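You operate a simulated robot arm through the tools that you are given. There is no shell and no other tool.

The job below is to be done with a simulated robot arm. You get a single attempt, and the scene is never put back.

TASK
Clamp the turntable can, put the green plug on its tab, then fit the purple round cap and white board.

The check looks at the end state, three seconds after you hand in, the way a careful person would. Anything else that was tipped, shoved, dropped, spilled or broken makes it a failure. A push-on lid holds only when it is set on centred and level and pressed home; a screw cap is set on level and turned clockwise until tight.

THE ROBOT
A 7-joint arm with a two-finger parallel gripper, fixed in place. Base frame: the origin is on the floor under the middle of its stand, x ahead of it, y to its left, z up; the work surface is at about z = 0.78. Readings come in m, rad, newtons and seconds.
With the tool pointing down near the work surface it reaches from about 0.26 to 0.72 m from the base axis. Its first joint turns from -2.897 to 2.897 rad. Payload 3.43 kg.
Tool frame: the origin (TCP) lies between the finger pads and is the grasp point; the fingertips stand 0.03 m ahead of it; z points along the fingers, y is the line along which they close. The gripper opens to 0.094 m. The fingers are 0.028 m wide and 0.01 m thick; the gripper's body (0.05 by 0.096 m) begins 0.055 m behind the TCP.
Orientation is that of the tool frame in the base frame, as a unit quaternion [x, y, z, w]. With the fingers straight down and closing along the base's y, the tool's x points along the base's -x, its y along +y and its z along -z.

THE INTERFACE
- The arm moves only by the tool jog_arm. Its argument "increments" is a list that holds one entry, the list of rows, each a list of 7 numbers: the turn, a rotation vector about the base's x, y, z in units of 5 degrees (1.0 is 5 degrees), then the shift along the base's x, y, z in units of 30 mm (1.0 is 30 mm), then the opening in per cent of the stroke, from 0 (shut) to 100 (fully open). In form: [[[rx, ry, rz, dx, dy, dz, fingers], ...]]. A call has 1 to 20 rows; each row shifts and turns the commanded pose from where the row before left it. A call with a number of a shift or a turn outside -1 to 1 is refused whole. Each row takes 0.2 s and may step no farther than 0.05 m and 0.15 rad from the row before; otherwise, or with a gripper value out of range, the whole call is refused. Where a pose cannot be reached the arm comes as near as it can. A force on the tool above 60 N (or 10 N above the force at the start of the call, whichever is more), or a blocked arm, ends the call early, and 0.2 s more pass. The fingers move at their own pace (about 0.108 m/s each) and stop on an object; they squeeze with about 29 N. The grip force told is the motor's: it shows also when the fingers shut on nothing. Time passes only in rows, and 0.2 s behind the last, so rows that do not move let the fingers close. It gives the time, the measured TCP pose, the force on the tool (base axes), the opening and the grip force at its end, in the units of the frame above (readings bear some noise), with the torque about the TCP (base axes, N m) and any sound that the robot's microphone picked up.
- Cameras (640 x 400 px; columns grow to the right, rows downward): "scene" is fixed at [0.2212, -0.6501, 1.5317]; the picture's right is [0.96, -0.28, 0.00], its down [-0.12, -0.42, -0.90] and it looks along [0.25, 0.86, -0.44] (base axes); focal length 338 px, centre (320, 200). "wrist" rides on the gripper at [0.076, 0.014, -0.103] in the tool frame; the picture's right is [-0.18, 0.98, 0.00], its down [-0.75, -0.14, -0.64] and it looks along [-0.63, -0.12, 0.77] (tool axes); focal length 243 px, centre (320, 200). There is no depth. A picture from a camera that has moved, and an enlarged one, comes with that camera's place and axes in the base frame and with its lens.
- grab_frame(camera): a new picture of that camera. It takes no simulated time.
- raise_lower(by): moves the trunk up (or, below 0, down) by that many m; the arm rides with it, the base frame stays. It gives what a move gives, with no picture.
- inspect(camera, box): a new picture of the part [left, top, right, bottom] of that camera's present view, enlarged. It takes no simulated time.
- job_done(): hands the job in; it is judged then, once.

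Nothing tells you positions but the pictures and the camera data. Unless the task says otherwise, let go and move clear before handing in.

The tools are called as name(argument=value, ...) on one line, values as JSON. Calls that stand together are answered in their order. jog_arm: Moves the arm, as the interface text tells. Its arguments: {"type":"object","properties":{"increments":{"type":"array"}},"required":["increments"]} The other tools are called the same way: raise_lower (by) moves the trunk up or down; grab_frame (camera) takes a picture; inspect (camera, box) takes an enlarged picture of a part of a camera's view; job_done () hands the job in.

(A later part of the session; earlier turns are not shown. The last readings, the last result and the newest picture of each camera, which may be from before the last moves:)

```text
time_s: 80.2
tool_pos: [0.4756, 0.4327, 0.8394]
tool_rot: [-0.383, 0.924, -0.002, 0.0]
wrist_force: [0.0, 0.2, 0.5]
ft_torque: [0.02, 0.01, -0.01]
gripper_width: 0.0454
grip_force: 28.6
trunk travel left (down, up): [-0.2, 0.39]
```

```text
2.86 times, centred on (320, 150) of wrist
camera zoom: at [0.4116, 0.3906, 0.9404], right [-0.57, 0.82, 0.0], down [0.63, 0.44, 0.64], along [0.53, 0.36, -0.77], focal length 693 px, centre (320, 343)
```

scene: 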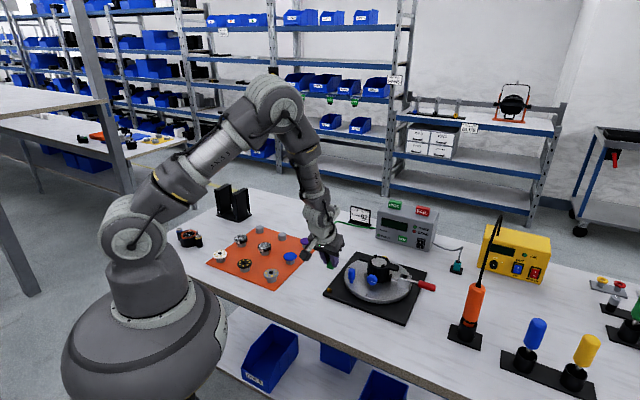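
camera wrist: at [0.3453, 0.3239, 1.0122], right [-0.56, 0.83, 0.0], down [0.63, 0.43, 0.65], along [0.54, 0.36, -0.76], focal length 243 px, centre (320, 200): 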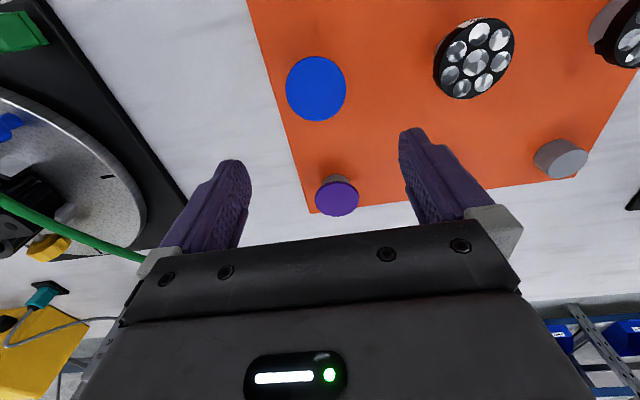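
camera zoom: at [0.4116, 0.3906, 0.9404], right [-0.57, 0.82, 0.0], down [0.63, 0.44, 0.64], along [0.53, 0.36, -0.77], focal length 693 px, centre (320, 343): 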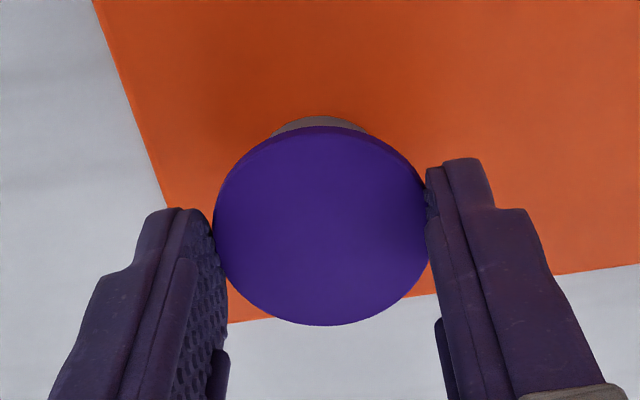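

The cap is gripped at 45 mm across. I'll lift it slowly a few centimetres and check that it's held level.

jog_arm(increments=[[[0, 0, 0, 0, 0, 0.2, 40], [0, 0, 0, 0, 0, 0.5, 40], [0, 0, 0, 0, 0, 0.7, 40], [0, 0, 0, 0, 0, 0.7, 40]]])

inspect(camera="scene", box=[285, 200, 325, 250])

inspect(camera="wrist", box=[220, 80, 420, 220])

```text
time_s: 81.2
tool_pos: [0.4757, 0.4332, 0.9028]
tool_rot: [-0.382, 0.924, -0.002, 0.0]
wrist_force: [-0.1, -1.4, 0.0]
ft_torque: [0.0, 0.01, -0.02]
gripper_width: 0.0454
grip_force: 29.1
trunk travel left (down, up): [-0.2, 0.39]
```

```text
8.00 times, centred on (305, 225) of scene
camera zoom: at [0.2212, -0.6501, 1.5317], right [0.96, -0.28, 0.0], down [-0.12, -0.42, -0.9], along [0.25, 0.86, -0.44], focal length 2701 px, centre (440, 0)
```

zoom: 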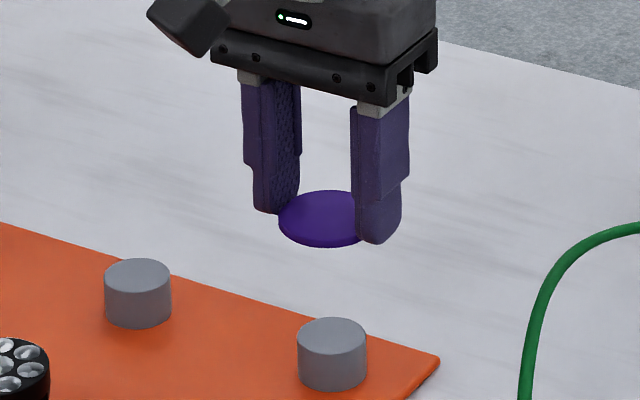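

```text
2.86 times, centred on (320, 150) of wrist
camera zoom: at [0.4118, 0.3901, 1.0034], right [-0.57, 0.82, 0.0], down [0.63, 0.44, 0.64], along [0.53, 0.36, -0.77], focal length 693 px, centre (320, 343)
```

zoom: 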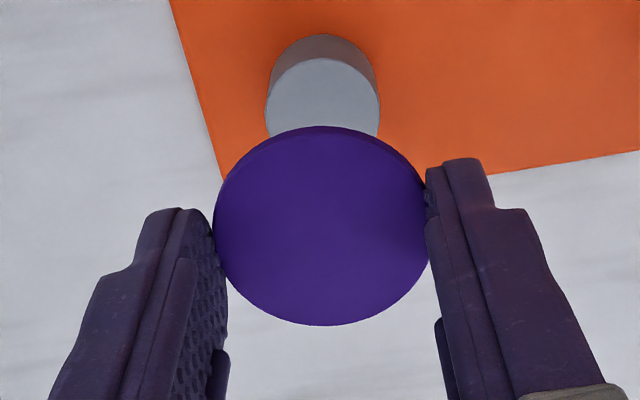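

The cap is held level. I'll rise well above the green wire, carry it over to the can and look down on the seat from high up.

jog_arm(increments=[[[0, 0, 0, 0, 0, 0.9, 40], [0, 0, 0, 0, 0, 0.95, 40], [0, 0, 0, 0, 0, 0.95, 40], [0, 0, 0, 0, 0, 0.95, 40], [0, 0, 0, 0, 0, 0.95, 40], [0, 0, 0, 0, 0, 0.6, 40]]])

jog_arm(increments=[[[0, 0, 0, 0.59, -0.92, 0, 40], [0, 0, 0, 0.59, -0.92, 0, 40], [0, 0, 0, 0.59, -0.92, 0, 40], [0, 0, 0, 0.59, -0.92, 0, 40], [0, 0, 0, 0.59, -0.92, 0, 40], [0, 0, 0, 0.59, -0.92, 0, 40], [0, 0, 0, 0.59, -0.92, 0, 40], [0, 0, 0, 0.59, -0.92, 0, 40], [0, 0, 0, 0.59, -0.92, 0, 40], [0, 0, 0, 0.59, -0.92, 0, 40], [0, 0, 0, 0, 0, 0, 40]]])

grab_frame(camera="wrist")

inspect(camera="wrist", box=[270, 30, 390, 130])

grab_frame(camera="scene")

```text
time_s: 82.6
tool_pos: [0.4766, 0.433, 1.0626]
tool_rot: [-0.383, 0.924, -0.002, 0.0]
wrist_force: [-0.5, 0.6, 0.7]
ft_torque: [0.0, 0.02, 0.0]
gripper_width: 0.0453
grip_force: 29.4
trunk travel left (down, up): [-0.2, 0.39]
```

```text
time_s: 85.0
tool_pos: [0.6529, 0.1581, 1.0605]
tool_rot: [-0.383, 0.924, -0.002, 0.0]
wrist_force: [0.4, 0.4, -0.3]
ft_torque: [-0.03, 0.0, -0.02]
gripper_width: 0.0452
grip_force: 28.9
trunk travel left (down, up): [-0.2, 0.39]
```

```text
taken
camera wrist: at [0.5879, 0.1151, 1.1625], right [-0.57, 0.82, 0.0], down [0.63, 0.44, 0.64], along [0.53, 0.36, -0.77], focal length 243 px, centre (320, 200)
```

wrist: 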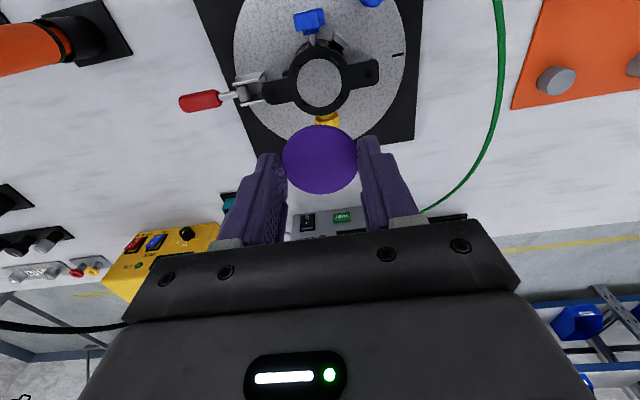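

```text
4.00 times, centred on (330, 80) of wrist
camera zoom: at [0.5879, 0.1151, 1.1625], right [-0.57, 0.82, 0.0], down [0.63, 0.44, 0.64], along [0.53, 0.36, -0.77], focal length 970 px, centre (280, 680)
```

zoom: 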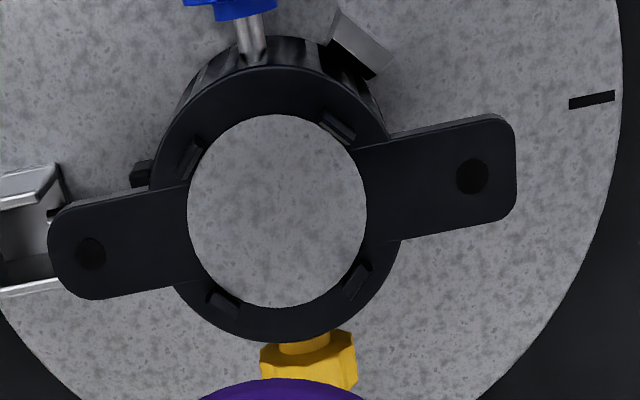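

```text
taken
```

scene: 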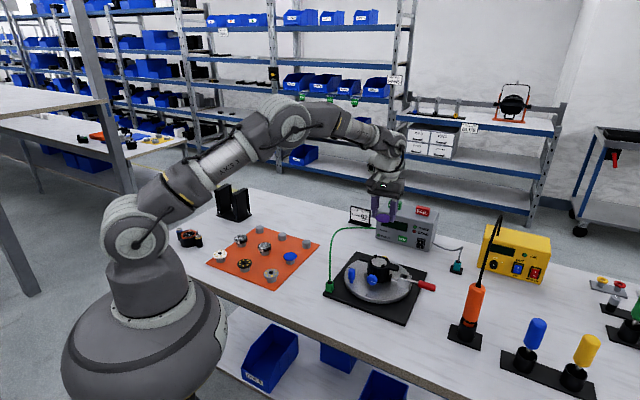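

I have a clear view of the seat: its centre is within about 1.5 mm of the cap's centre, and the four clips sit between the finger directions. I'll trim and descend to just above the clips.

jog_arm(increments=[[[0, 0, 0, -0.015, -0.043, -0.9, 40], [0, 0, 0, 0, 0, -0.9, 40], [0, 0, 0, 0, 0, -0.9, 40], [0, 0, 0, 0, 0, -0.9, 40], [0, 0, 0, 0, 0, -0.8, 40], [0, 0, 0, 0, 0, 0, 40]]])

inspect(camera="scene", box=[355, 235, 405, 285])

inspect(camera="wrist", box=[240, 60, 400, 200])

```text
time_s: 86.4
tool_pos: [0.6539, 0.1552, 0.9299]
tool_rot: [-0.382, 0.924, -0.002, 0.0]
wrist_force: [0.5, -0.9, 0.7]
ft_torque: [-0.02, 0.0, 0.03]
gripper_width: 0.0451
grip_force: 29.4
trunk travel left (down, up): [-0.2, 0.39]
```

```text
8.00 times, centred on (380, 260) of scene
camera zoom: at [0.2212, -0.6501, 1.5317], right [0.96, -0.28, 0.0], down [-0.12, -0.42, -0.9], along [0.25, 0.86, -0.44], focal length 2701 px, centre (-160, -280)
```

zoom: 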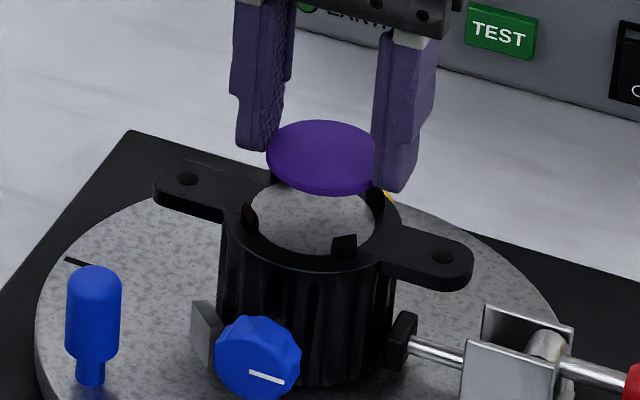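

```text
2.86 times, centred on (320, 130) of wrist
camera zoom: at [0.5893, 0.1124, 1.0307], right [-0.57, 0.82, 0.0], down [0.63, 0.44, 0.64], along [0.53, 0.36, -0.77], focal length 693 px, centre (320, 400)
```

zoom: 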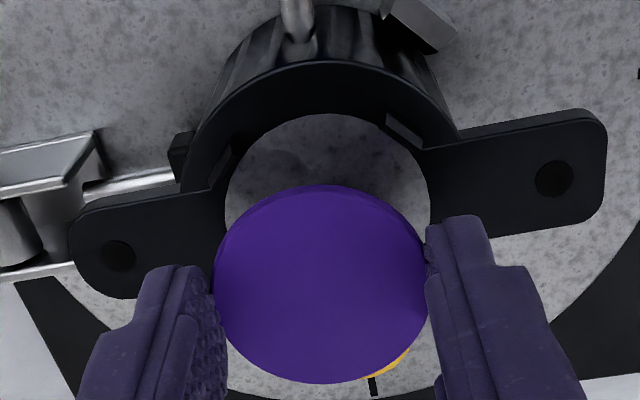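

The cap is about 1.5 mm off to one side, and both views agree. I'll trim and lower it into the clip cage in small steps.

jog_arm(increments=[[[0, 0, 0, -0.033, 0.04, 0, 40], [0, 0, 0, 0, 0, -0.3, 40], [0, 0, 0, 0, 0, -0.3, 40], [0, 0, 0, 0, 0, -0.15, 40], [0, 0, 0, 0, 0, 0, 40]]])

inspect(camera="scene", box=[360, 245, 400, 275])

inspect(camera="wrist", box=[240, 80, 400, 220])

```text
time_s: 87.6
tool_pos: [0.6523, 0.157, 0.9132]
tool_rot: [-0.383, 0.924, -0.002, 0.007]
wrist_force: [2.1, 2.7, 55.8]
ft_torque: [1.53, 0.24, -0.04]
gripper_width: 0.0453
grip_force: 28.8
trunk travel left (down, up): [-0.2, 0.39]
```

```text
13.33 times, centred on (380, 260) of scene
camera zoom: at [0.2212, -0.6501, 1.5317], right [0.96, -0.28, 0.0], down [-0.12, -0.42, -0.9], along [0.25, 0.86, -0.44], focal length 4502 px, centre (-480, -600)
```

zoom: 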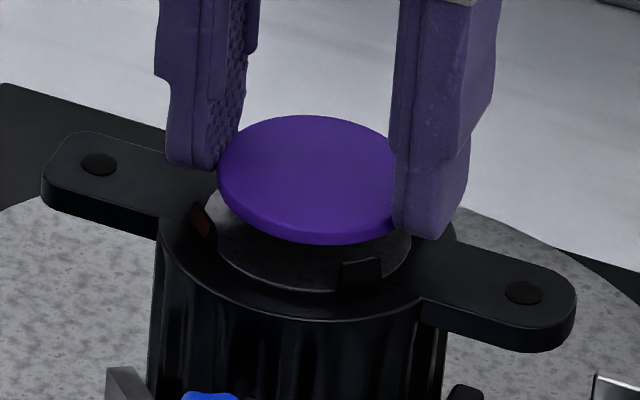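

```text
2.86 times, centred on (320, 150) of wrist
camera zoom: at [0.5862, 0.1135, 1.0143], right [-0.56, 0.83, -0.01], down [0.62, 0.43, 0.65], along [0.54, 0.36, -0.76], focal length 693 px, centre (320, 343)
```

zoom: 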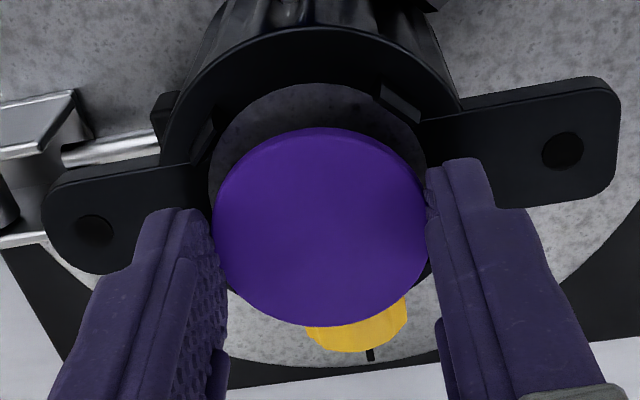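

I hit 56 N at z ≈ 0.913. The torque puts the contact at a finger corner landing on the +y clip, so I need finer alignment. I'll back up and re-measure.

jog_arm(increments=[[[0, 0, 0, 0, 0, 0.3, 40], [0, 0, 0, 0, 0, 0.3, 40], [0, 0, 0, 0, 0, 0, 40]]])

inspect(camera="wrist", box=[260, 80, 380, 180])

inspect(camera="scene", box=[360, 240, 400, 275])

```text
time_s: 88.4
tool_pos: [0.6518, 0.1564, 0.9245]
tool_rot: [-0.383, 0.924, -0.001, -0.002]
wrist_force: [1.5, -0.2, 0.3]
ft_torque: [0.01, 0.02, 0.02]
gripper_width: 0.0454
grip_force: 29.3
trunk travel left (down, up): [-0.2, 0.39]
```

```text
4.00 times, centred on (320, 130) of wrist
camera zoom: at [0.5876, 0.113, 1.0256], right [-0.56, 0.83, 0.0], down [0.63, 0.44, 0.64], along [0.53, 0.36, -0.77], focal length 970 px, centre (320, 480)
```

zoom: 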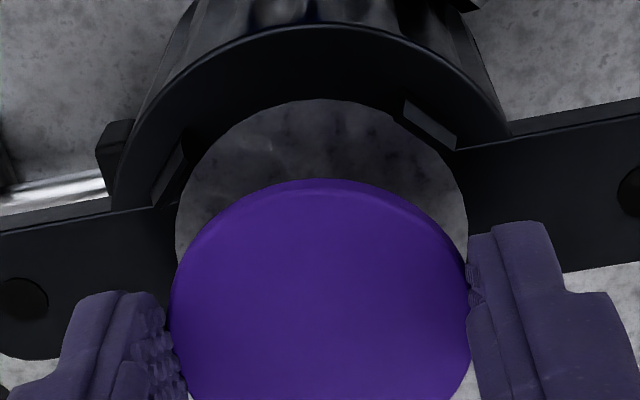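

```text
11.43 times, centred on (380, 258) of scene
camera zoom: at [0.2212, -0.6501, 1.5317], right [0.96, -0.28, 0.0], down [-0.12, -0.42, -0.9], along [0.25, 0.86, -0.44], focal length 3859 px, centre (-366, -457)
```

zoom: 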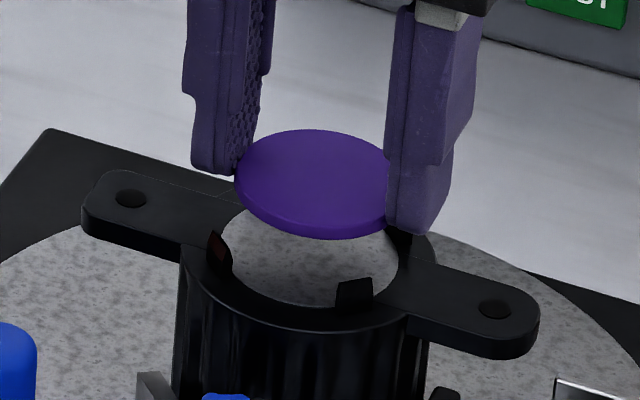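

From this view the seat centre is within 1 mm of my tool axis. The clips sit a few degrees round from where I assumed, so one finger corner catches the +y clip. I'll rotate the gripper 5°, trim 1 mm, and lower again with a force check.

jog_arm(increments=[[[0, 0, 1, 0.027, 0.027, 0, 40], [0, 0, 0, 0, 0, 0, 40]]])

inspect(camera="wrist", box=[260, 80, 380, 180])

inspect(camera="scene", box=[360, 240, 400, 275])

```text
time_s: 89.0
tool_pos: [0.6537, 0.1567, 0.9239]
tool_rot: [-0.423, 0.906, -0.001, 0.0]
wrist_force: [0.3, 0.2, -0.5]
ft_torque: [0.03, 0.02, -0.03]
gripper_width: 0.0453
grip_force: 29.1
trunk travel left (down, up): [-0.2, 0.39]
```

```text
4.00 times, centred on (320, 130) of wrist
camera zoom: at [0.5932, 0.1087, 1.0265], right [-0.64, 0.77, 0.0], down [0.59, 0.49, 0.64], along [0.5, 0.41, -0.77], focal length 970 px, centre (320, 480)
```

zoom: 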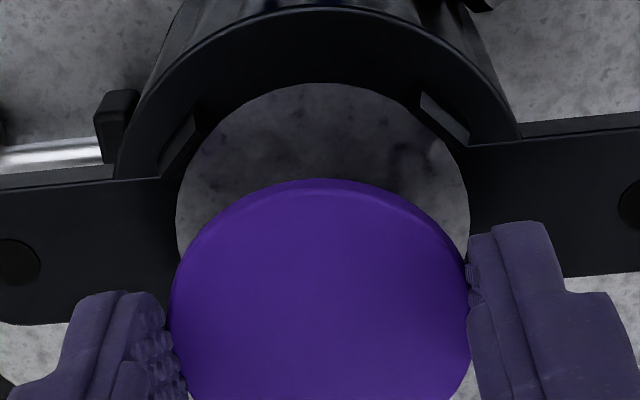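

```text
11.43 times, centred on (380, 258) of scene
camera zoom: at [0.2212, -0.6501, 1.5317], right [0.96, -0.28, 0.0], down [-0.12, -0.42, -0.9], along [0.25, 0.86, -0.44], focal length 3859 px, centre (-366, -457)
```

zoom: 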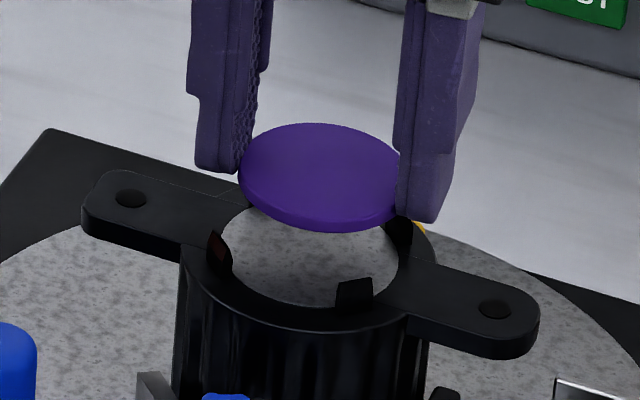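

The seat centre is now within about 1.5 mm. I've worked out that the best finger angle is about 49°, which gives roughly 2 mm clearance to each clip. I'll fine-trim and lower slowly.

jog_arm(increments=[[[0, 0, -0.2, -0.043, -0.017, 0, 40], [0, 0, 0, 0, 0, 0, 40], [0, 0, 0, 0, 0, -0.1, 40], [0, 0, 0, 0, 0, -0.1, 40], [0, 0, 0, 0, 0, -0.1, 40], [0, 0, 0, 0, 0, -0.1, 40]]])

inspect(camera="wrist", box=[260, 80, 380, 180])

```text
time_s: 90.4
tool_pos: [0.6517, 0.1578, 0.9139]
tool_rot: [-0.413, 0.911, -0.001, 0.001]
wrist_force: [-0.9, 0.4, 10.4]
ft_torque: [-0.05, -0.23, -0.02]
gripper_width: 0.0453
grip_force: 28.7
trunk travel left (down, up): [-0.2, 0.39]
```

```text
4.00 times, centred on (320, 130) of wrist
camera zoom: at [0.5905, 0.1094, 1.0152], right [-0.62, 0.78, 0.0], down [0.6, 0.48, 0.64], along [0.51, 0.4, -0.77], focal length 970 px, centre (320, 480)
```

zoom: 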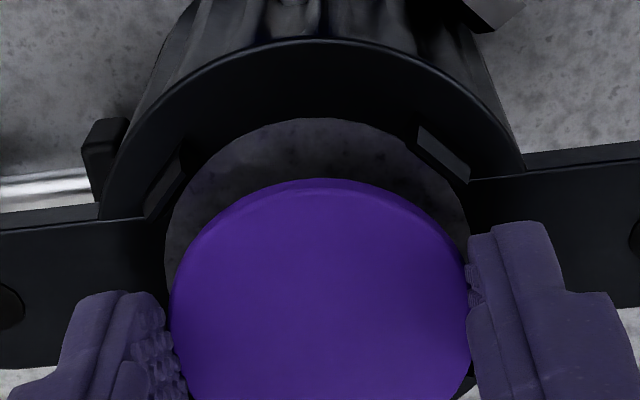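

There's light contact again (10 N), this time near the +x clip. The window between clips is barely wider than the fingers. I'll look closely at the clips and heights before choosing how to seat it.

jog_arm(increments=[[[0, 0, 0, 0, 0, 0.15, 40], [0, 0, 0, 0, 0, 0, 40]]])

inspect(camera="scene", box=[365, 248, 397, 270])

inspect(camera="wrist", box=[280, 85, 340, 135])

inspect(camera="wrist", box=[340, 90, 400, 150])

```text
time_s: 91.0
tool_pos: [0.6526, 0.156, 0.9165]
tool_rot: [-0.415, 0.91, -0.001, 0.0]
wrist_force: [-0.9, 0.3, -0.4]
ft_torque: [0.01, -0.01, -0.03]
gripper_width: 0.0454
grip_force: 29.0
trunk travel left (down, up): [-0.2, 0.39]
```

```text
16.00 times, centred on (381, 259) of scene
camera zoom: at [0.2212, -0.6501, 1.5317], right [0.96, -0.28, 0.0], down [-0.12, -0.42, -0.9], along [0.25, 0.86, -0.44], focal length 5403 px, centre (-656, -744)
```

zoom: 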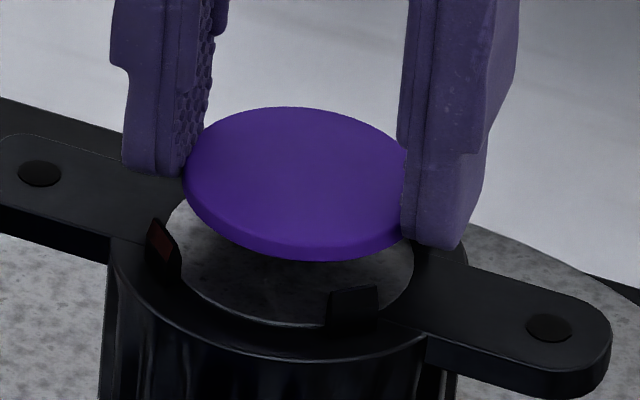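

```text
8.00 times, centred on (310, 110) of wrist
camera zoom: at [0.5913, 0.1092, 1.0176], right [-0.62, 0.78, 0.0], down [0.6, 0.48, 0.64], along [0.5, 0.4, -0.77], focal length 1941 px, centre (400, 920)
```

zoom: 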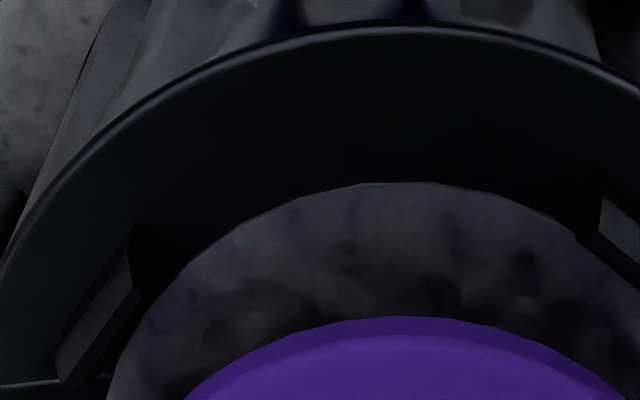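

```text
6.67 times, centred on (370, 120) of wrist
camera zoom: at [0.5913, 0.1092, 1.0176], right [-0.62, 0.78, 0.0], down [0.6, 0.48, 0.64], along [0.5, 0.4, -0.77], focal length 1618 px, centre (-13, 733)
```

zoom: 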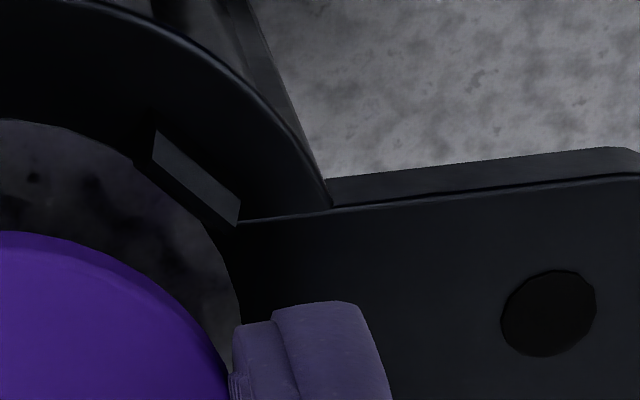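

The clips are each about 11 mm wide and axis-aligned, so my original 45° angle was right and the centring needs to be tighter. I'll go back up for the unobstructed high view and measure the centre at higher zoom.

jog_arm(increments=[[[0, 0, -0.81, 0, 0, 0.6, 40], [0, 0, 0, 0, 0, 0.9, 40], [0, 0, 0, 0, 0, 0.9, 40], [0, 0, 0, 0, 0, 0.9, 40], [0, 0, 0, 0, 0, 0.9, 40], [0, 0, 0, 0, 0, 0.6, 40], [0, 0, 0, 0, 0, 0, 40], [0, 0, 0, 0, 0, 0, 40]]])

inspect(camera="wrist", box=[285, 50, 365, 125])

inspect(camera="wrist", box=[270, 110, 370, 210])

```text
time_s: 92.8
tool_pos: [0.6533, 0.1579, 1.0614]
tool_rot: [-0.383, 0.924, -0.001, 0.0]
wrist_force: [0.0, 0.3, 0.4]
ft_torque: [-0.01, 0.0, 0.03]
gripper_width: 0.0455
grip_force: 29.4
trunk travel left (down, up): [-0.2, 0.39]
```

```text
5.33 times, centred on (325, 88) of wrist
camera zoom: at [0.589, 0.114, 1.1629], right [-0.56, 0.83, 0.0], down [0.63, 0.43, 0.64], along [0.53, 0.36, -0.77], focal length 1294 px, centre (293, 800)
```

zoom: 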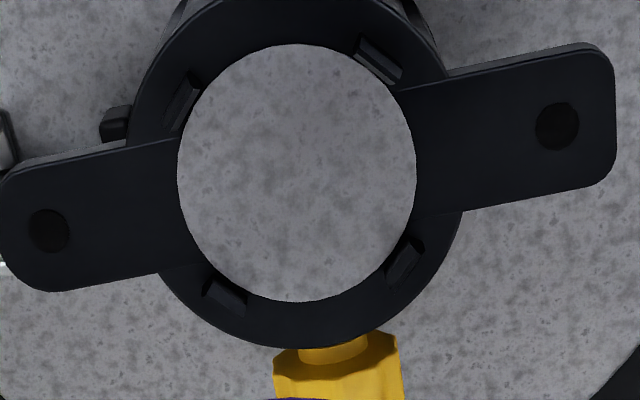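

```text
4.00 times, centred on (320, 160) of wrist
camera zoom: at [0.589, 0.114, 1.1629], right [-0.56, 0.83, 0.0], down [0.63, 0.43, 0.64], along [0.53, 0.36, -0.77], focal length 970 px, centre (320, 360)
```

zoom: 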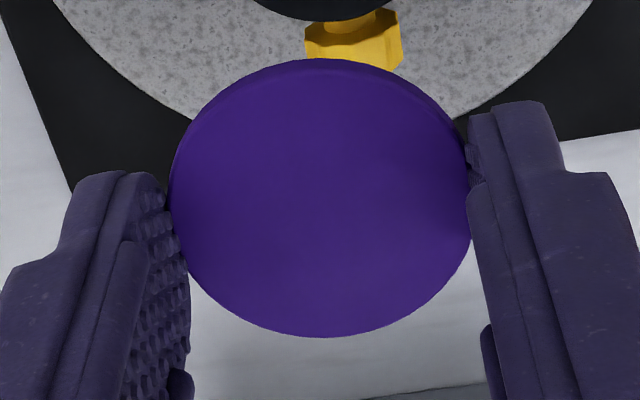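

The high view puts the seat centre about 2 mm off my tool axis. I'll correct and re-check with the same view.

jog_arm(increments=[[[0, 0, 0, -0.07, -0.013, 0, 40], [0, 0, 0, 0, 0, 0, 40], [0, 0, 0, 0, 0, 0, 40]]])

inspect(camera="wrist", box=[285, 50, 365, 125])

```text
time_s: 93.6
tool_pos: [0.6506, 0.1582, 1.0611]
tool_rot: [-0.382, 0.924, -0.002, 0.001]
wrist_force: [0.5, 0.1, -0.3]
ft_torque: [0.0, 0.03, 0.02]
gripper_width: 0.0454
grip_force: 29.2
trunk travel left (down, up): [-0.2, 0.39]
```

```text
5.33 times, centred on (325, 88) of wrist
camera zoom: at [0.5868, 0.1136, 1.1629], right [-0.56, 0.83, 0.0], down [0.63, 0.43, 0.64], along [0.53, 0.36, -0.77], focal length 1294 px, centre (293, 800)
```

zoom: 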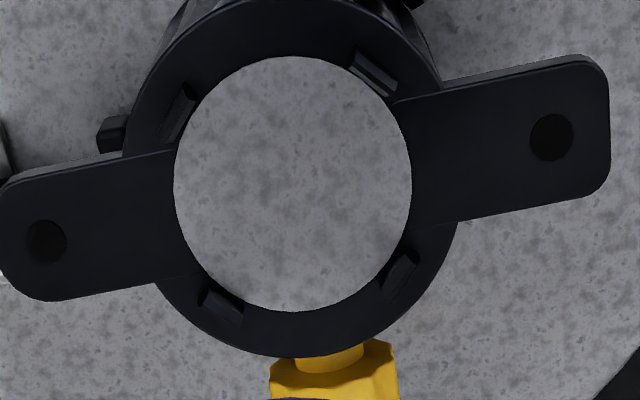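

Now the seat centre is within about 0.3 mm of the finger centreline. I'll descend straight down to just above the clips, then probe slowly.

jog_arm(increments=[[[0, 0, 0, 0, 0, -0.9, 40], [0, 0, 0, 0, 0, -0.9, 40], [0, 0, 0, 0, 0, -0.9, 40], [0, 0, 0, 0, 0, -0.9, 40], [0, 0, 0, 0, 0, -0.9, 40], [0, 0, 0, 0, 0, -0.2, 40], [0, 0, 0, 0, 0, 0, 40]]])

jog_arm(increments=[[[0, 0, 0, 0, 0, -0.1, 40], [0, 0, 0, 0, 0, -0.1, 40], [0, 0, 0, 0, 0, 0, 40]]])

inspect(camera="wrist", box=[260, 80, 380, 180])

inspect(camera="scene", box=[360, 240, 400, 275])

```text
time_s: 95.2
tool_pos: [0.6524, 0.1568, 0.9203]
tool_rot: [-0.382, 0.924, -0.002, 0.0]
wrist_force: [0.2, 0.4, -0.4]
ft_torque: [0.01, 0.02, 0.03]
gripper_width: 0.0452
grip_force: 29.2
trunk travel left (down, up): [-0.2, 0.39]
```

```text
time_s: 96.0
tool_pos: [0.6516, 0.1556, 0.9136]
tool_rot: [-0.383, 0.924, -0.002, 0.0]
wrist_force: [-1.1, 0.0, 0.5]
ft_torque: [0.02, 0.02, 0.01]
gripper_width: 0.0453
grip_force: 29.5
trunk travel left (down, up): [-0.2, 0.39]
```

```text
4.00 times, centred on (320, 130) of wrist
camera zoom: at [0.5862, 0.113, 1.0154], right [-0.56, 0.83, 0.0], down [0.63, 0.43, 0.64], along [0.53, 0.36, -0.77], focal length 970 px, centre (320, 480)
```

zoom: 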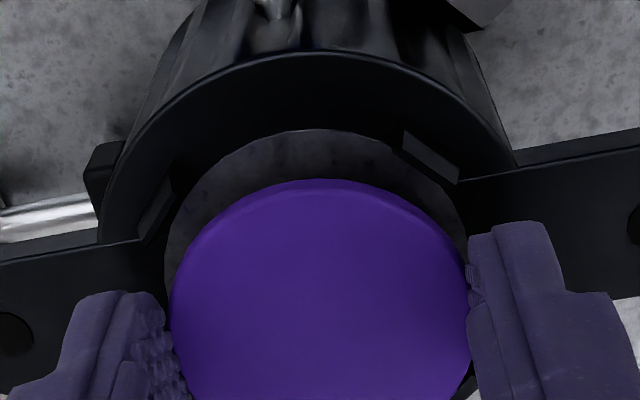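

```text
11.43 times, centred on (380, 258) of scene
camera zoom: at [0.2212, -0.6501, 1.5317], right [0.96, -0.28, 0.0], down [-0.12, -0.42, -0.9], along [0.25, 0.86, -0.44], focal length 3859 px, centre (-366, -457)
```

zoom: 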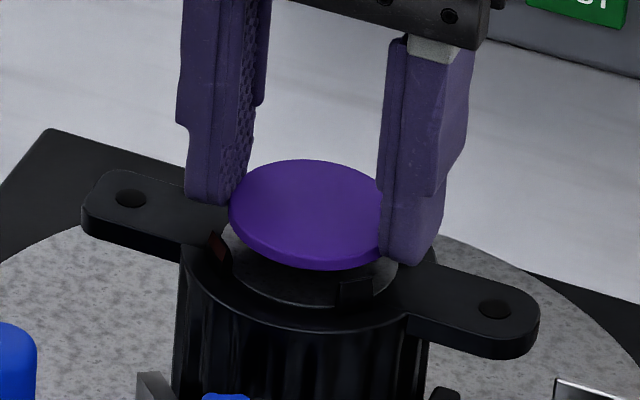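

No contact at the height where it touched before. I'll continue down in 1.5 mm steps.

jog_arm(increments=[[[0, 0, 0, 0, 0, -0.05, 40], [0, 0, 0, 0, 0, -0.05, 40], [0, 0, 0, 0, 0, 0, 40]]])

```text
time_s: 96.8
tool_pos: [0.65, 0.1562, 0.9106]
tool_rot: [-0.381, 0.924, -0.002, 0.001]
wrist_force: [0.4, -4.5, 3.1]
ft_torque: [-0.04, -0.01, -0.05]
gripper_width: 0.0456
grip_force: 29.1
trunk travel left (down, up): [-0.2, 0.39]
```

There's a small sideways push of 4.5 N from the +y clip. I'll shift about 0.8 mm in −y and continue.

jog_arm(increments=[[[0, 0, 0, 0, -0.028, 0, 40], [0, 0, 0, 0, 0, -0.05, 40], [0, 0, 0, 0, 0, -0.05, 40], [0, 0, 0, 0, 0, 0, 40]]])

```text
time_s: 97.8
tool_pos: [0.6502, 0.1568, 0.9071]
tool_rot: [-0.382, 0.924, -0.001, -0.001]
wrist_force: [-1.7, -1.7, 0.6]
ft_torque: [-0.01, 0.03, 0.01]
gripper_width: 0.0452
grip_force: 29.0
trunk travel left (down, up): [-0.2, 0.39]
```

That cleared it, and the cap is now inside the clip cage. I'll continue down to the seat.

jog_arm(increments=[[[0, 0, 0, 0, 0, -0.05, 40], [0, 0, 0, 0, 0, -0.05, 40], [0, 0, 0, 0, 0, 0, 40]]])

inspect(camera="scene", box=[360, 240, 400, 275])

```text
time_s: 98.6
tool_pos: [0.6497, 0.1559, 0.9062]
tool_rot: [-0.383, 0.924, -0.001, 0.0]
wrist_force: [0.5, -0.9, -1.6]
ft_torque: [-0.02, 0.01, 0.0]
gripper_width: 0.0452
grip_force: 29.1
trunk travel left (down, up): [-0.2, 0.39]
```

```text
11.43 times, centred on (380, 258) of scene
camera zoom: at [0.2212, -0.6501, 1.5317], right [0.96, -0.28, 0.0], down [-0.12, -0.42, -0.9], along [0.25, 0.86, -0.44], focal length 3859 px, centre (-366, -457)
```

zoom: 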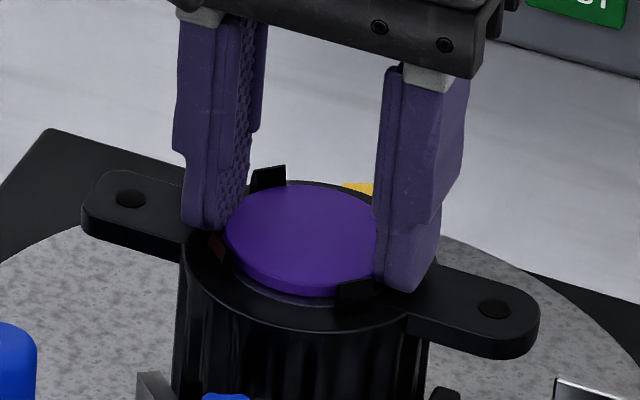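

jog_arm(increments=[[[0, 0, 0, 0, 0, -0.05, 40], [0, 0, 0, 0, 0, -0.05, 40], [0, 0, 0, 0, 0, 0, 40]]])

inspect(camera="scene", box=[360, 245, 400, 275])

```text
time_s: 99.4
tool_pos: [0.6504, 0.1556, 0.9045]
tool_rot: [-0.383, 0.924, -0.002, 0.003]
wrist_force: [3.4, -1.0, 26.3]
ft_torque: [0.02, -0.02, 0.01]
gripper_width: 0.0454
grip_force: 29.5
trunk travel left (down, up): [-0.2, 0.39]
```

```text
13.33 times, centred on (380, 260) of scene
camera zoom: at [0.2212, -0.6501, 1.5317], right [0.96, -0.28, 0.0], down [-0.12, -0.42, -0.9], along [0.25, 0.86, -0.44], focal length 4502 px, centre (-480, -600)
```

zoom: 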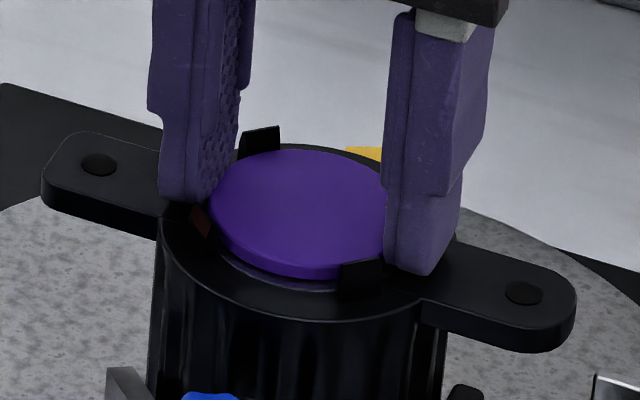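

Even contact at 26 N with no torque means it's down flat. I'll ease off, open the fingers a little, and lift straight up.

jog_arm(increments=[[[0, 0, 0, 0, 0, 0.04, 40], [0, 0, 0, 0, 0, 0, 52], [0, 0, 0, 0, 0, 0, 58], [0, 0, 0, 0, 0, 0, 62]]])

inspect(camera="scene", box=[360, 245, 400, 275])

jog_arm(increments=[[[0, 0, 0, 0, 0, 0.3, 62], [0, 0, 0, 0, 0, 0.6, 62], [0, 0, 0, 0, 0, 0.8, 62], [0, 0, 0, 0, 0, 0.8, 62], [0, 0, 0, 0, 0, 0.8, 62]]])

inspect(camera="scene", box=[365, 248, 397, 270])

inspect(camera="wrist", box=[270, 30, 370, 130])

```text
time_s: 100.4
tool_pos: [0.6504, 0.1548, 0.9047]
tool_rot: [-0.382, 0.924, -0.002, 0.001]
wrist_force: [12.8, -5.3, 26.5]
ft_torque: [0.3, 0.2, -0.16]
gripper_width: 0.0508
grip_force: 0.1
trunk travel left (down, up): [-0.2, 0.39]
```

```text
13.33 times, centred on (380, 260) of scene
camera zoom: at [0.2212, -0.6501, 1.5317], right [0.96, -0.28, 0.0], down [-0.12, -0.42, -0.9], along [0.25, 0.86, -0.44], focal length 4502 px, centre (-480, -600)
```

zoom: 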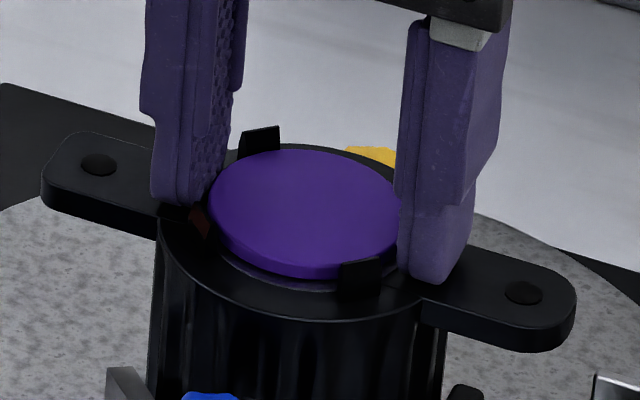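

```text
time_s: 101.6
tool_pos: [0.6498, 0.1563, 1.0023]
tool_rot: [-0.383, 0.924, -0.001, -0.002]
wrist_force: [0.2, -0.6, -0.5]
ft_torque: [0.02, -0.01, -0.02]
gripper_width: 0.0585
grip_force: 0.0
trunk travel left (down, up): [-0.2, 0.39]
```

```text
16.00 times, centred on (381, 259) of scene
camera zoom: at [0.2212, -0.6501, 1.5317], right [0.96, -0.28, 0.0], down [-0.12, -0.42, -0.9], along [0.25, 0.86, -0.44], focal length 5403 px, centre (-656, -744)
```

zoom: 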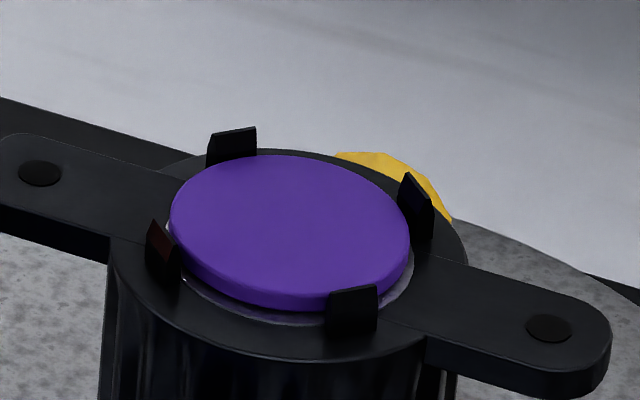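

```text
4.00 times, centred on (320, 80) of wrist
camera zoom: at [0.5854, 0.1133, 1.1032], right [-0.56, 0.83, 0.0], down [0.63, 0.43, 0.64], along [0.53, 0.36, -0.77], focal length 970 px, centre (320, 680)
```

zoom: 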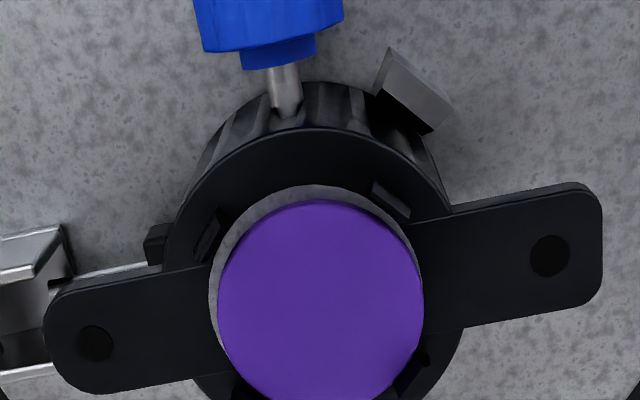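

The purple cap is in the cage, flat, and centred to within about 1.5 mm. I'll close the fingers and press lightly on its middle to be sure it's home.

jog_arm(increments=[[[0, 0, 0, 0, 0, -0.5, 0], [0, 0, 0, 0, 0, -0.8, 0], [0, 0, 0, 0, 0, -0.8, 0], [0, 0, 0, 0, 0, -0.6, 0], [0, 0, 0, 0, 0, 0, 0]]])

jog_arm(increments=[[[0, 0, 0, 0, 0, -0.1, 0], [0, 0, 0, 0, 0, -0.1, 0], [0, 0, 0, 0, 0, -0.1, 0], [0, 0, 0, 0, 0, 0, 0]]])

inspect(camera="scene", box=[360, 245, 400, 275])

```text
time_s: 102.8
tool_pos: [0.6513, 0.1578, 0.9193]
tool_rot: [-0.383, 0.924, -0.002, 0.0]
wrist_force: [-0.1, 0.2, 0.6]
ft_torque: [0.0, 0.02, -0.03]
gripper_width: 0.0
grip_force: 29.1
trunk travel left (down, up): [-0.2, 0.39]
```

```text
time_s: 103.8
tool_pos: [0.6512, 0.1564, 0.9125]
tool_rot: [-0.383, 0.924, -0.002, 0.0]
wrist_force: [0.5, -0.3, 0.8]
ft_torque: [-0.01, 0.01, 0.02]
gripper_width: 0.0001
grip_force: 29.2
trunk travel left (down, up): [-0.2, 0.39]
```

```text
13.33 times, centred on (380, 260) of scene
camera zoom: at [0.2212, -0.6501, 1.5317], right [0.96, -0.28, 0.0], down [-0.12, -0.42, -0.9], along [0.25, 0.86, -0.44], focal length 4502 px, centre (-480, -600)
```

zoom: 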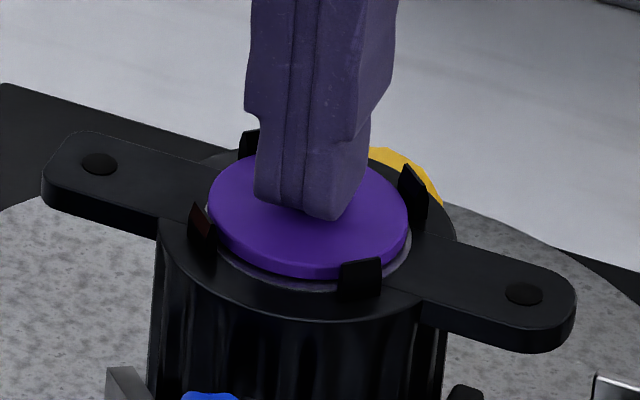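

jog_arm(increments=[[[0, 0, 0, 0, 0, -0.07, 0], [0, 0, 0, 0, 0, -0.07, 0], [0, 0, 0, 0, 0, -0.05, 0], [0, 0, 0, 0, 0, 0, 0]]])

inspect(camera="scene", box=[360, 245, 400, 275])

```text
time_s: 104.8
tool_pos: [0.6503, 0.1559, 0.9093]
tool_rot: [-0.382, 0.924, -0.003, 0.002]
wrist_force: [2.9, 0.7, 17.1]
ft_torque: [0.02, -0.05, 0.01]
gripper_width: 0.0002
grip_force: 28.7
trunk travel left (down, up): [-0.2, 0.39]
```

```text
13.33 times, centred on (380, 260) of scene
camera zoom: at [0.2212, -0.6501, 1.5317], right [0.96, -0.28, 0.0], down [-0.12, -0.42, -0.9], along [0.25, 0.86, -0.44], focal length 4502 px, centre (-480, -600)
```

zoom: 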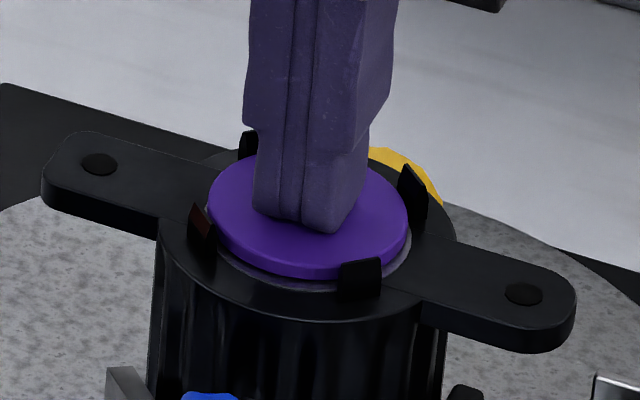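

The cap is flat and bottomed: contact at 17 N with zero torque. I'll lift off and head over to the white board near (0.153, 0.437).

jog_arm(increments=[[[0, 0, 0, 0, 0, 0.5, 0], [0, 0, 0, 0, 0, 0.9, 0], [0, 0, 0, 0, 0, 0.9, 20], [0, 0, 0, 0, 0, 0.9, 50], [0, 0, 0, 0, 0, 0.9, 80], [0, 0, 0, 0, 0, 0.9, 100]]])

inspect(camera="scene", box=[365, 248, 397, 270])

jog_arm(increments=[[[0, 0, 0, -0.92, 0.52, 0, 100], [0, 0, 0, -0.92, 0.52, 0, 100], [0, 0, 0, -0.92, 0.52, 0, 100], [0, 0, 0, -0.92, 0.52, 0, 100], [0, 0, 0, -0.92, 0.52, 0, 100], [0, 0, 0, -0.92, 0.52, 0, 100], [0, 0, 0, -0.92, 0.52, 0, 100], [0, 0, 0, -0.92, 0.52, 0, 100], [0, 0, 0, -0.92, 0.52, 0, 100], [0, 0, 0, -0.92, 0.52, 0, 100], [0, 0, 0, -0.92, 0.52, 0, 100], [0, 0, 0, -0.92, 0.52, 0, 100], [0, 0, 0, -0.92, 0.52, 0, 100], [0, 0, 0, -0.92, 0.52, 0, 100], [0, 0, 0, -0.92, 0.52, 0, 100], [0, 0, 0, -0.92, 0.52, 0, 100], [0, 0, 0, -0.92, 0.52, 0, 100]]])

grab_frame(camera="wrist")

grab_frame(camera="scene")

```text
time_s: 106.2
tool_pos: [0.6491, 0.1565, 1.0578]
tool_rot: [-0.383, 0.924, -0.001, 0.0]
wrist_force: [-1.0, -1.0, -0.7]
ft_torque: [0.0, 0.0, 0.03]
gripper_width: 0.094
grip_force: 0.1
trunk travel left (down, up): [-0.2, 0.39]
```

```text
16.00 times, centred on (381, 259) of scene
camera zoom: at [0.2212, -0.6501, 1.5317], right [0.96, -0.28, 0.0], down [-0.12, -0.42, -0.9], along [0.25, 0.86, -0.44], focal length 5403 px, centre (-656, -744)
```

zoom: 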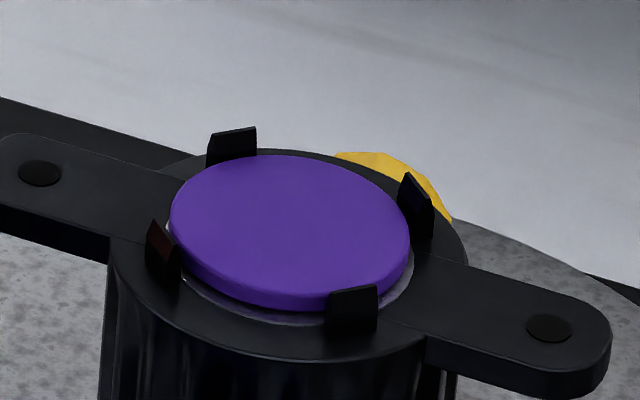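

```text
time_s: 109.8
tool_pos: [0.1777, 0.4226, 1.0585]
tool_rot: [-0.383, 0.924, -0.001, -0.001]
wrist_force: [-0.6, -0.1, 0.4]
ft_torque: [-0.01, 0.04, -0.02]
gripper_width: 0.0941
grip_force: 0.0
trunk travel left (down, up): [-0.2, 0.39]
```

```text
taken
camera wrist: at [0.1128, 0.3792, 1.1593], right [-0.56, 0.83, 0.0], down [0.63, 0.43, 0.64], along [0.53, 0.36, -0.77], focal length 243 px, centre (320, 200)
```

wrist: 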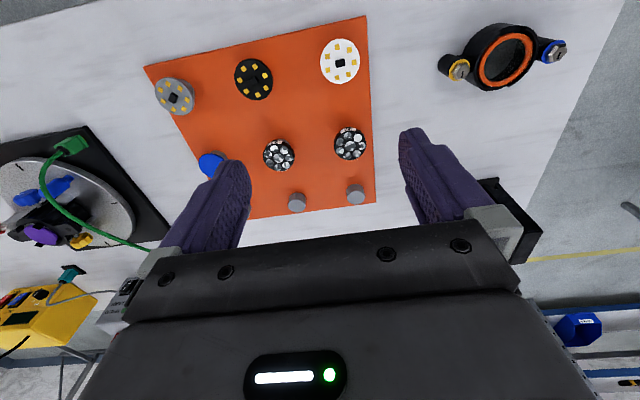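

```text
taken
```

scene: 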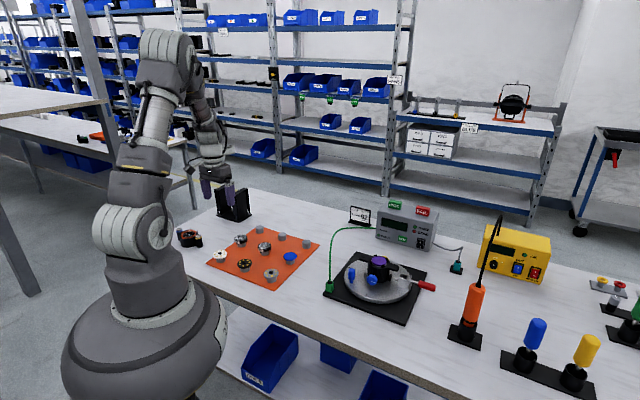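

The white board is at about (0.149, 0.4345). I'll descend to directly above it.

jog_arm(increments=[[[0, 0, 0, -0.153, 0.065, -0.88, 100], [0, 0, 0, -0.153, 0.065, -0.88, 100], [0, 0, 0, -0.153, 0.065, -0.88, 100], [0, 0, 0, -0.153, 0.065, -0.88, 100], [0, 0, 0, -0.153, 0.065, -0.88, 100], [0, 0, 0, -0.153, 0.065, -0.88, 100], [0, 0, 0, 0, 0, 0, 100]]])

grab_frame(camera="wrist")

inspect(camera="wrist", box=[250, 60, 390, 180])

inspect(camera="scene", box=[205, 240, 245, 275])

```text
time_s: 111.4
tool_pos: [0.153, 0.4337, 0.8986]
tool_rot: [-0.383, 0.924, -0.003, 0.0]
wrist_force: [0.0, 0.5, 0.2]
ft_torque: [-0.01, 0.0, -0.02]
gripper_width: 0.0941
grip_force: 0.0
trunk travel left (down, up): [-0.2, 0.39]
```

```text
taken
camera wrist: at [0.0891, 0.3909, 0.9994], right [-0.56, 0.83, 0.0], down [0.63, 0.43, 0.64], along [0.53, 0.36, -0.77], focal length 243 px, centre (320, 200)
```

wrist: 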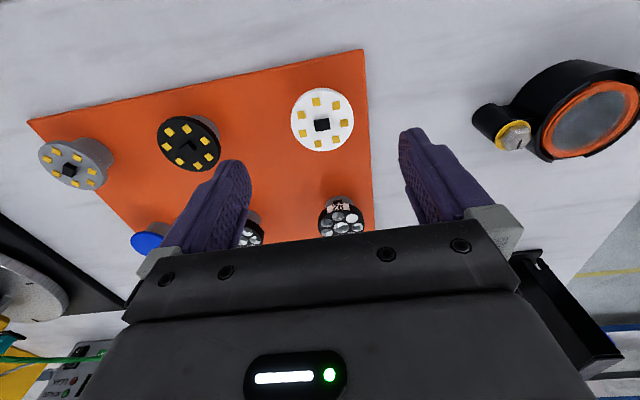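

```text
3.33 times, centred on (320, 120) of wrist
camera zoom: at [0.0891, 0.3909, 0.9994], right [-0.56, 0.83, 0.0], down [0.63, 0.43, 0.64], along [0.53, 0.36, -0.77], focal length 809 px, centre (320, 467)
```

zoom: 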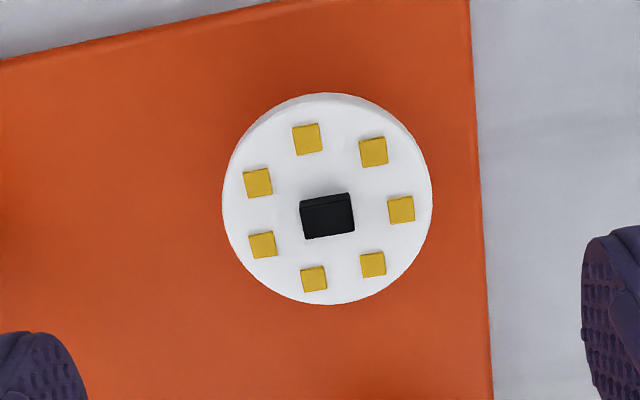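

```text
11.43 times, centred on (225, 258) of scene
camera zoom: at [0.2212, -0.6501, 1.5317], right [0.96, -0.28, 0.0], down [-0.12, -0.42, -0.9], along [0.25, 0.86, -0.44], focal length 3859 px, centre (1406, -457)
```

zoom: 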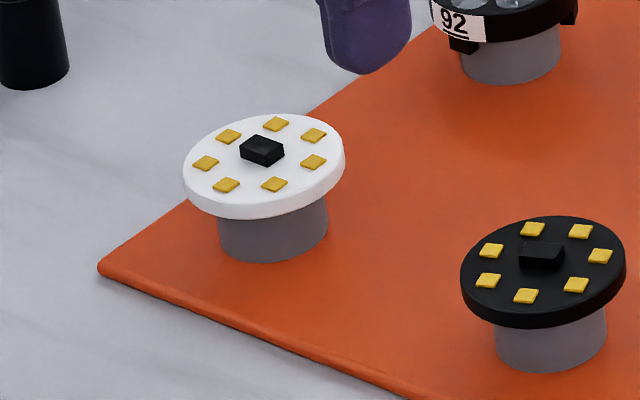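

The board is about 50 mm in diameter. I need its thickness and rim details before gripping.

inspect(camera="scene", box=[210, 245, 240, 265])

inspect(camera="wrist", box=[280, 80, 360, 160])

```text
16.00 times, centred on (225, 255) of scene
camera zoom: at [0.2212, -0.6501, 1.5317], right [0.96, -0.28, 0.0], down [-0.12, -0.42, -0.9], along [0.25, 0.86, -0.44], focal length 5403 px, centre (1840, -680)
```

zoom: 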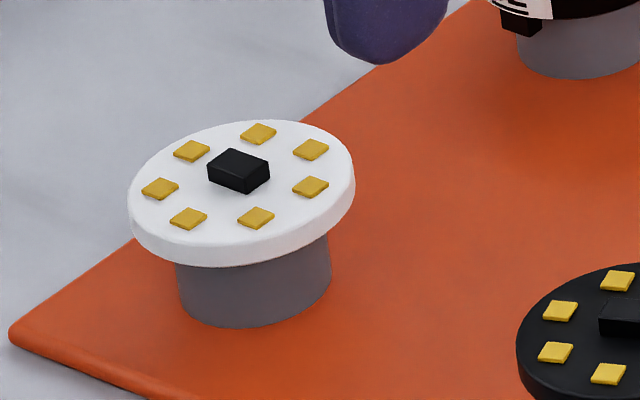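

```text
5.00 times, centred on (320, 120) of wrist
camera zoom: at [0.0891, 0.3909, 0.9994], right [-0.56, 0.83, 0.0], down [0.63, 0.43, 0.64], along [0.53, 0.36, -0.77], focal length 1213 px, centre (320, 600)
```

zoom: 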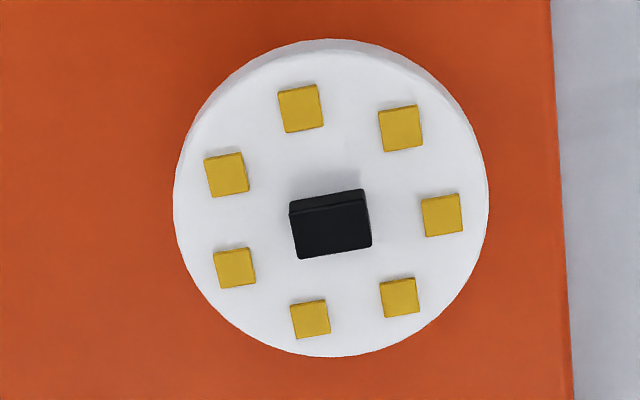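

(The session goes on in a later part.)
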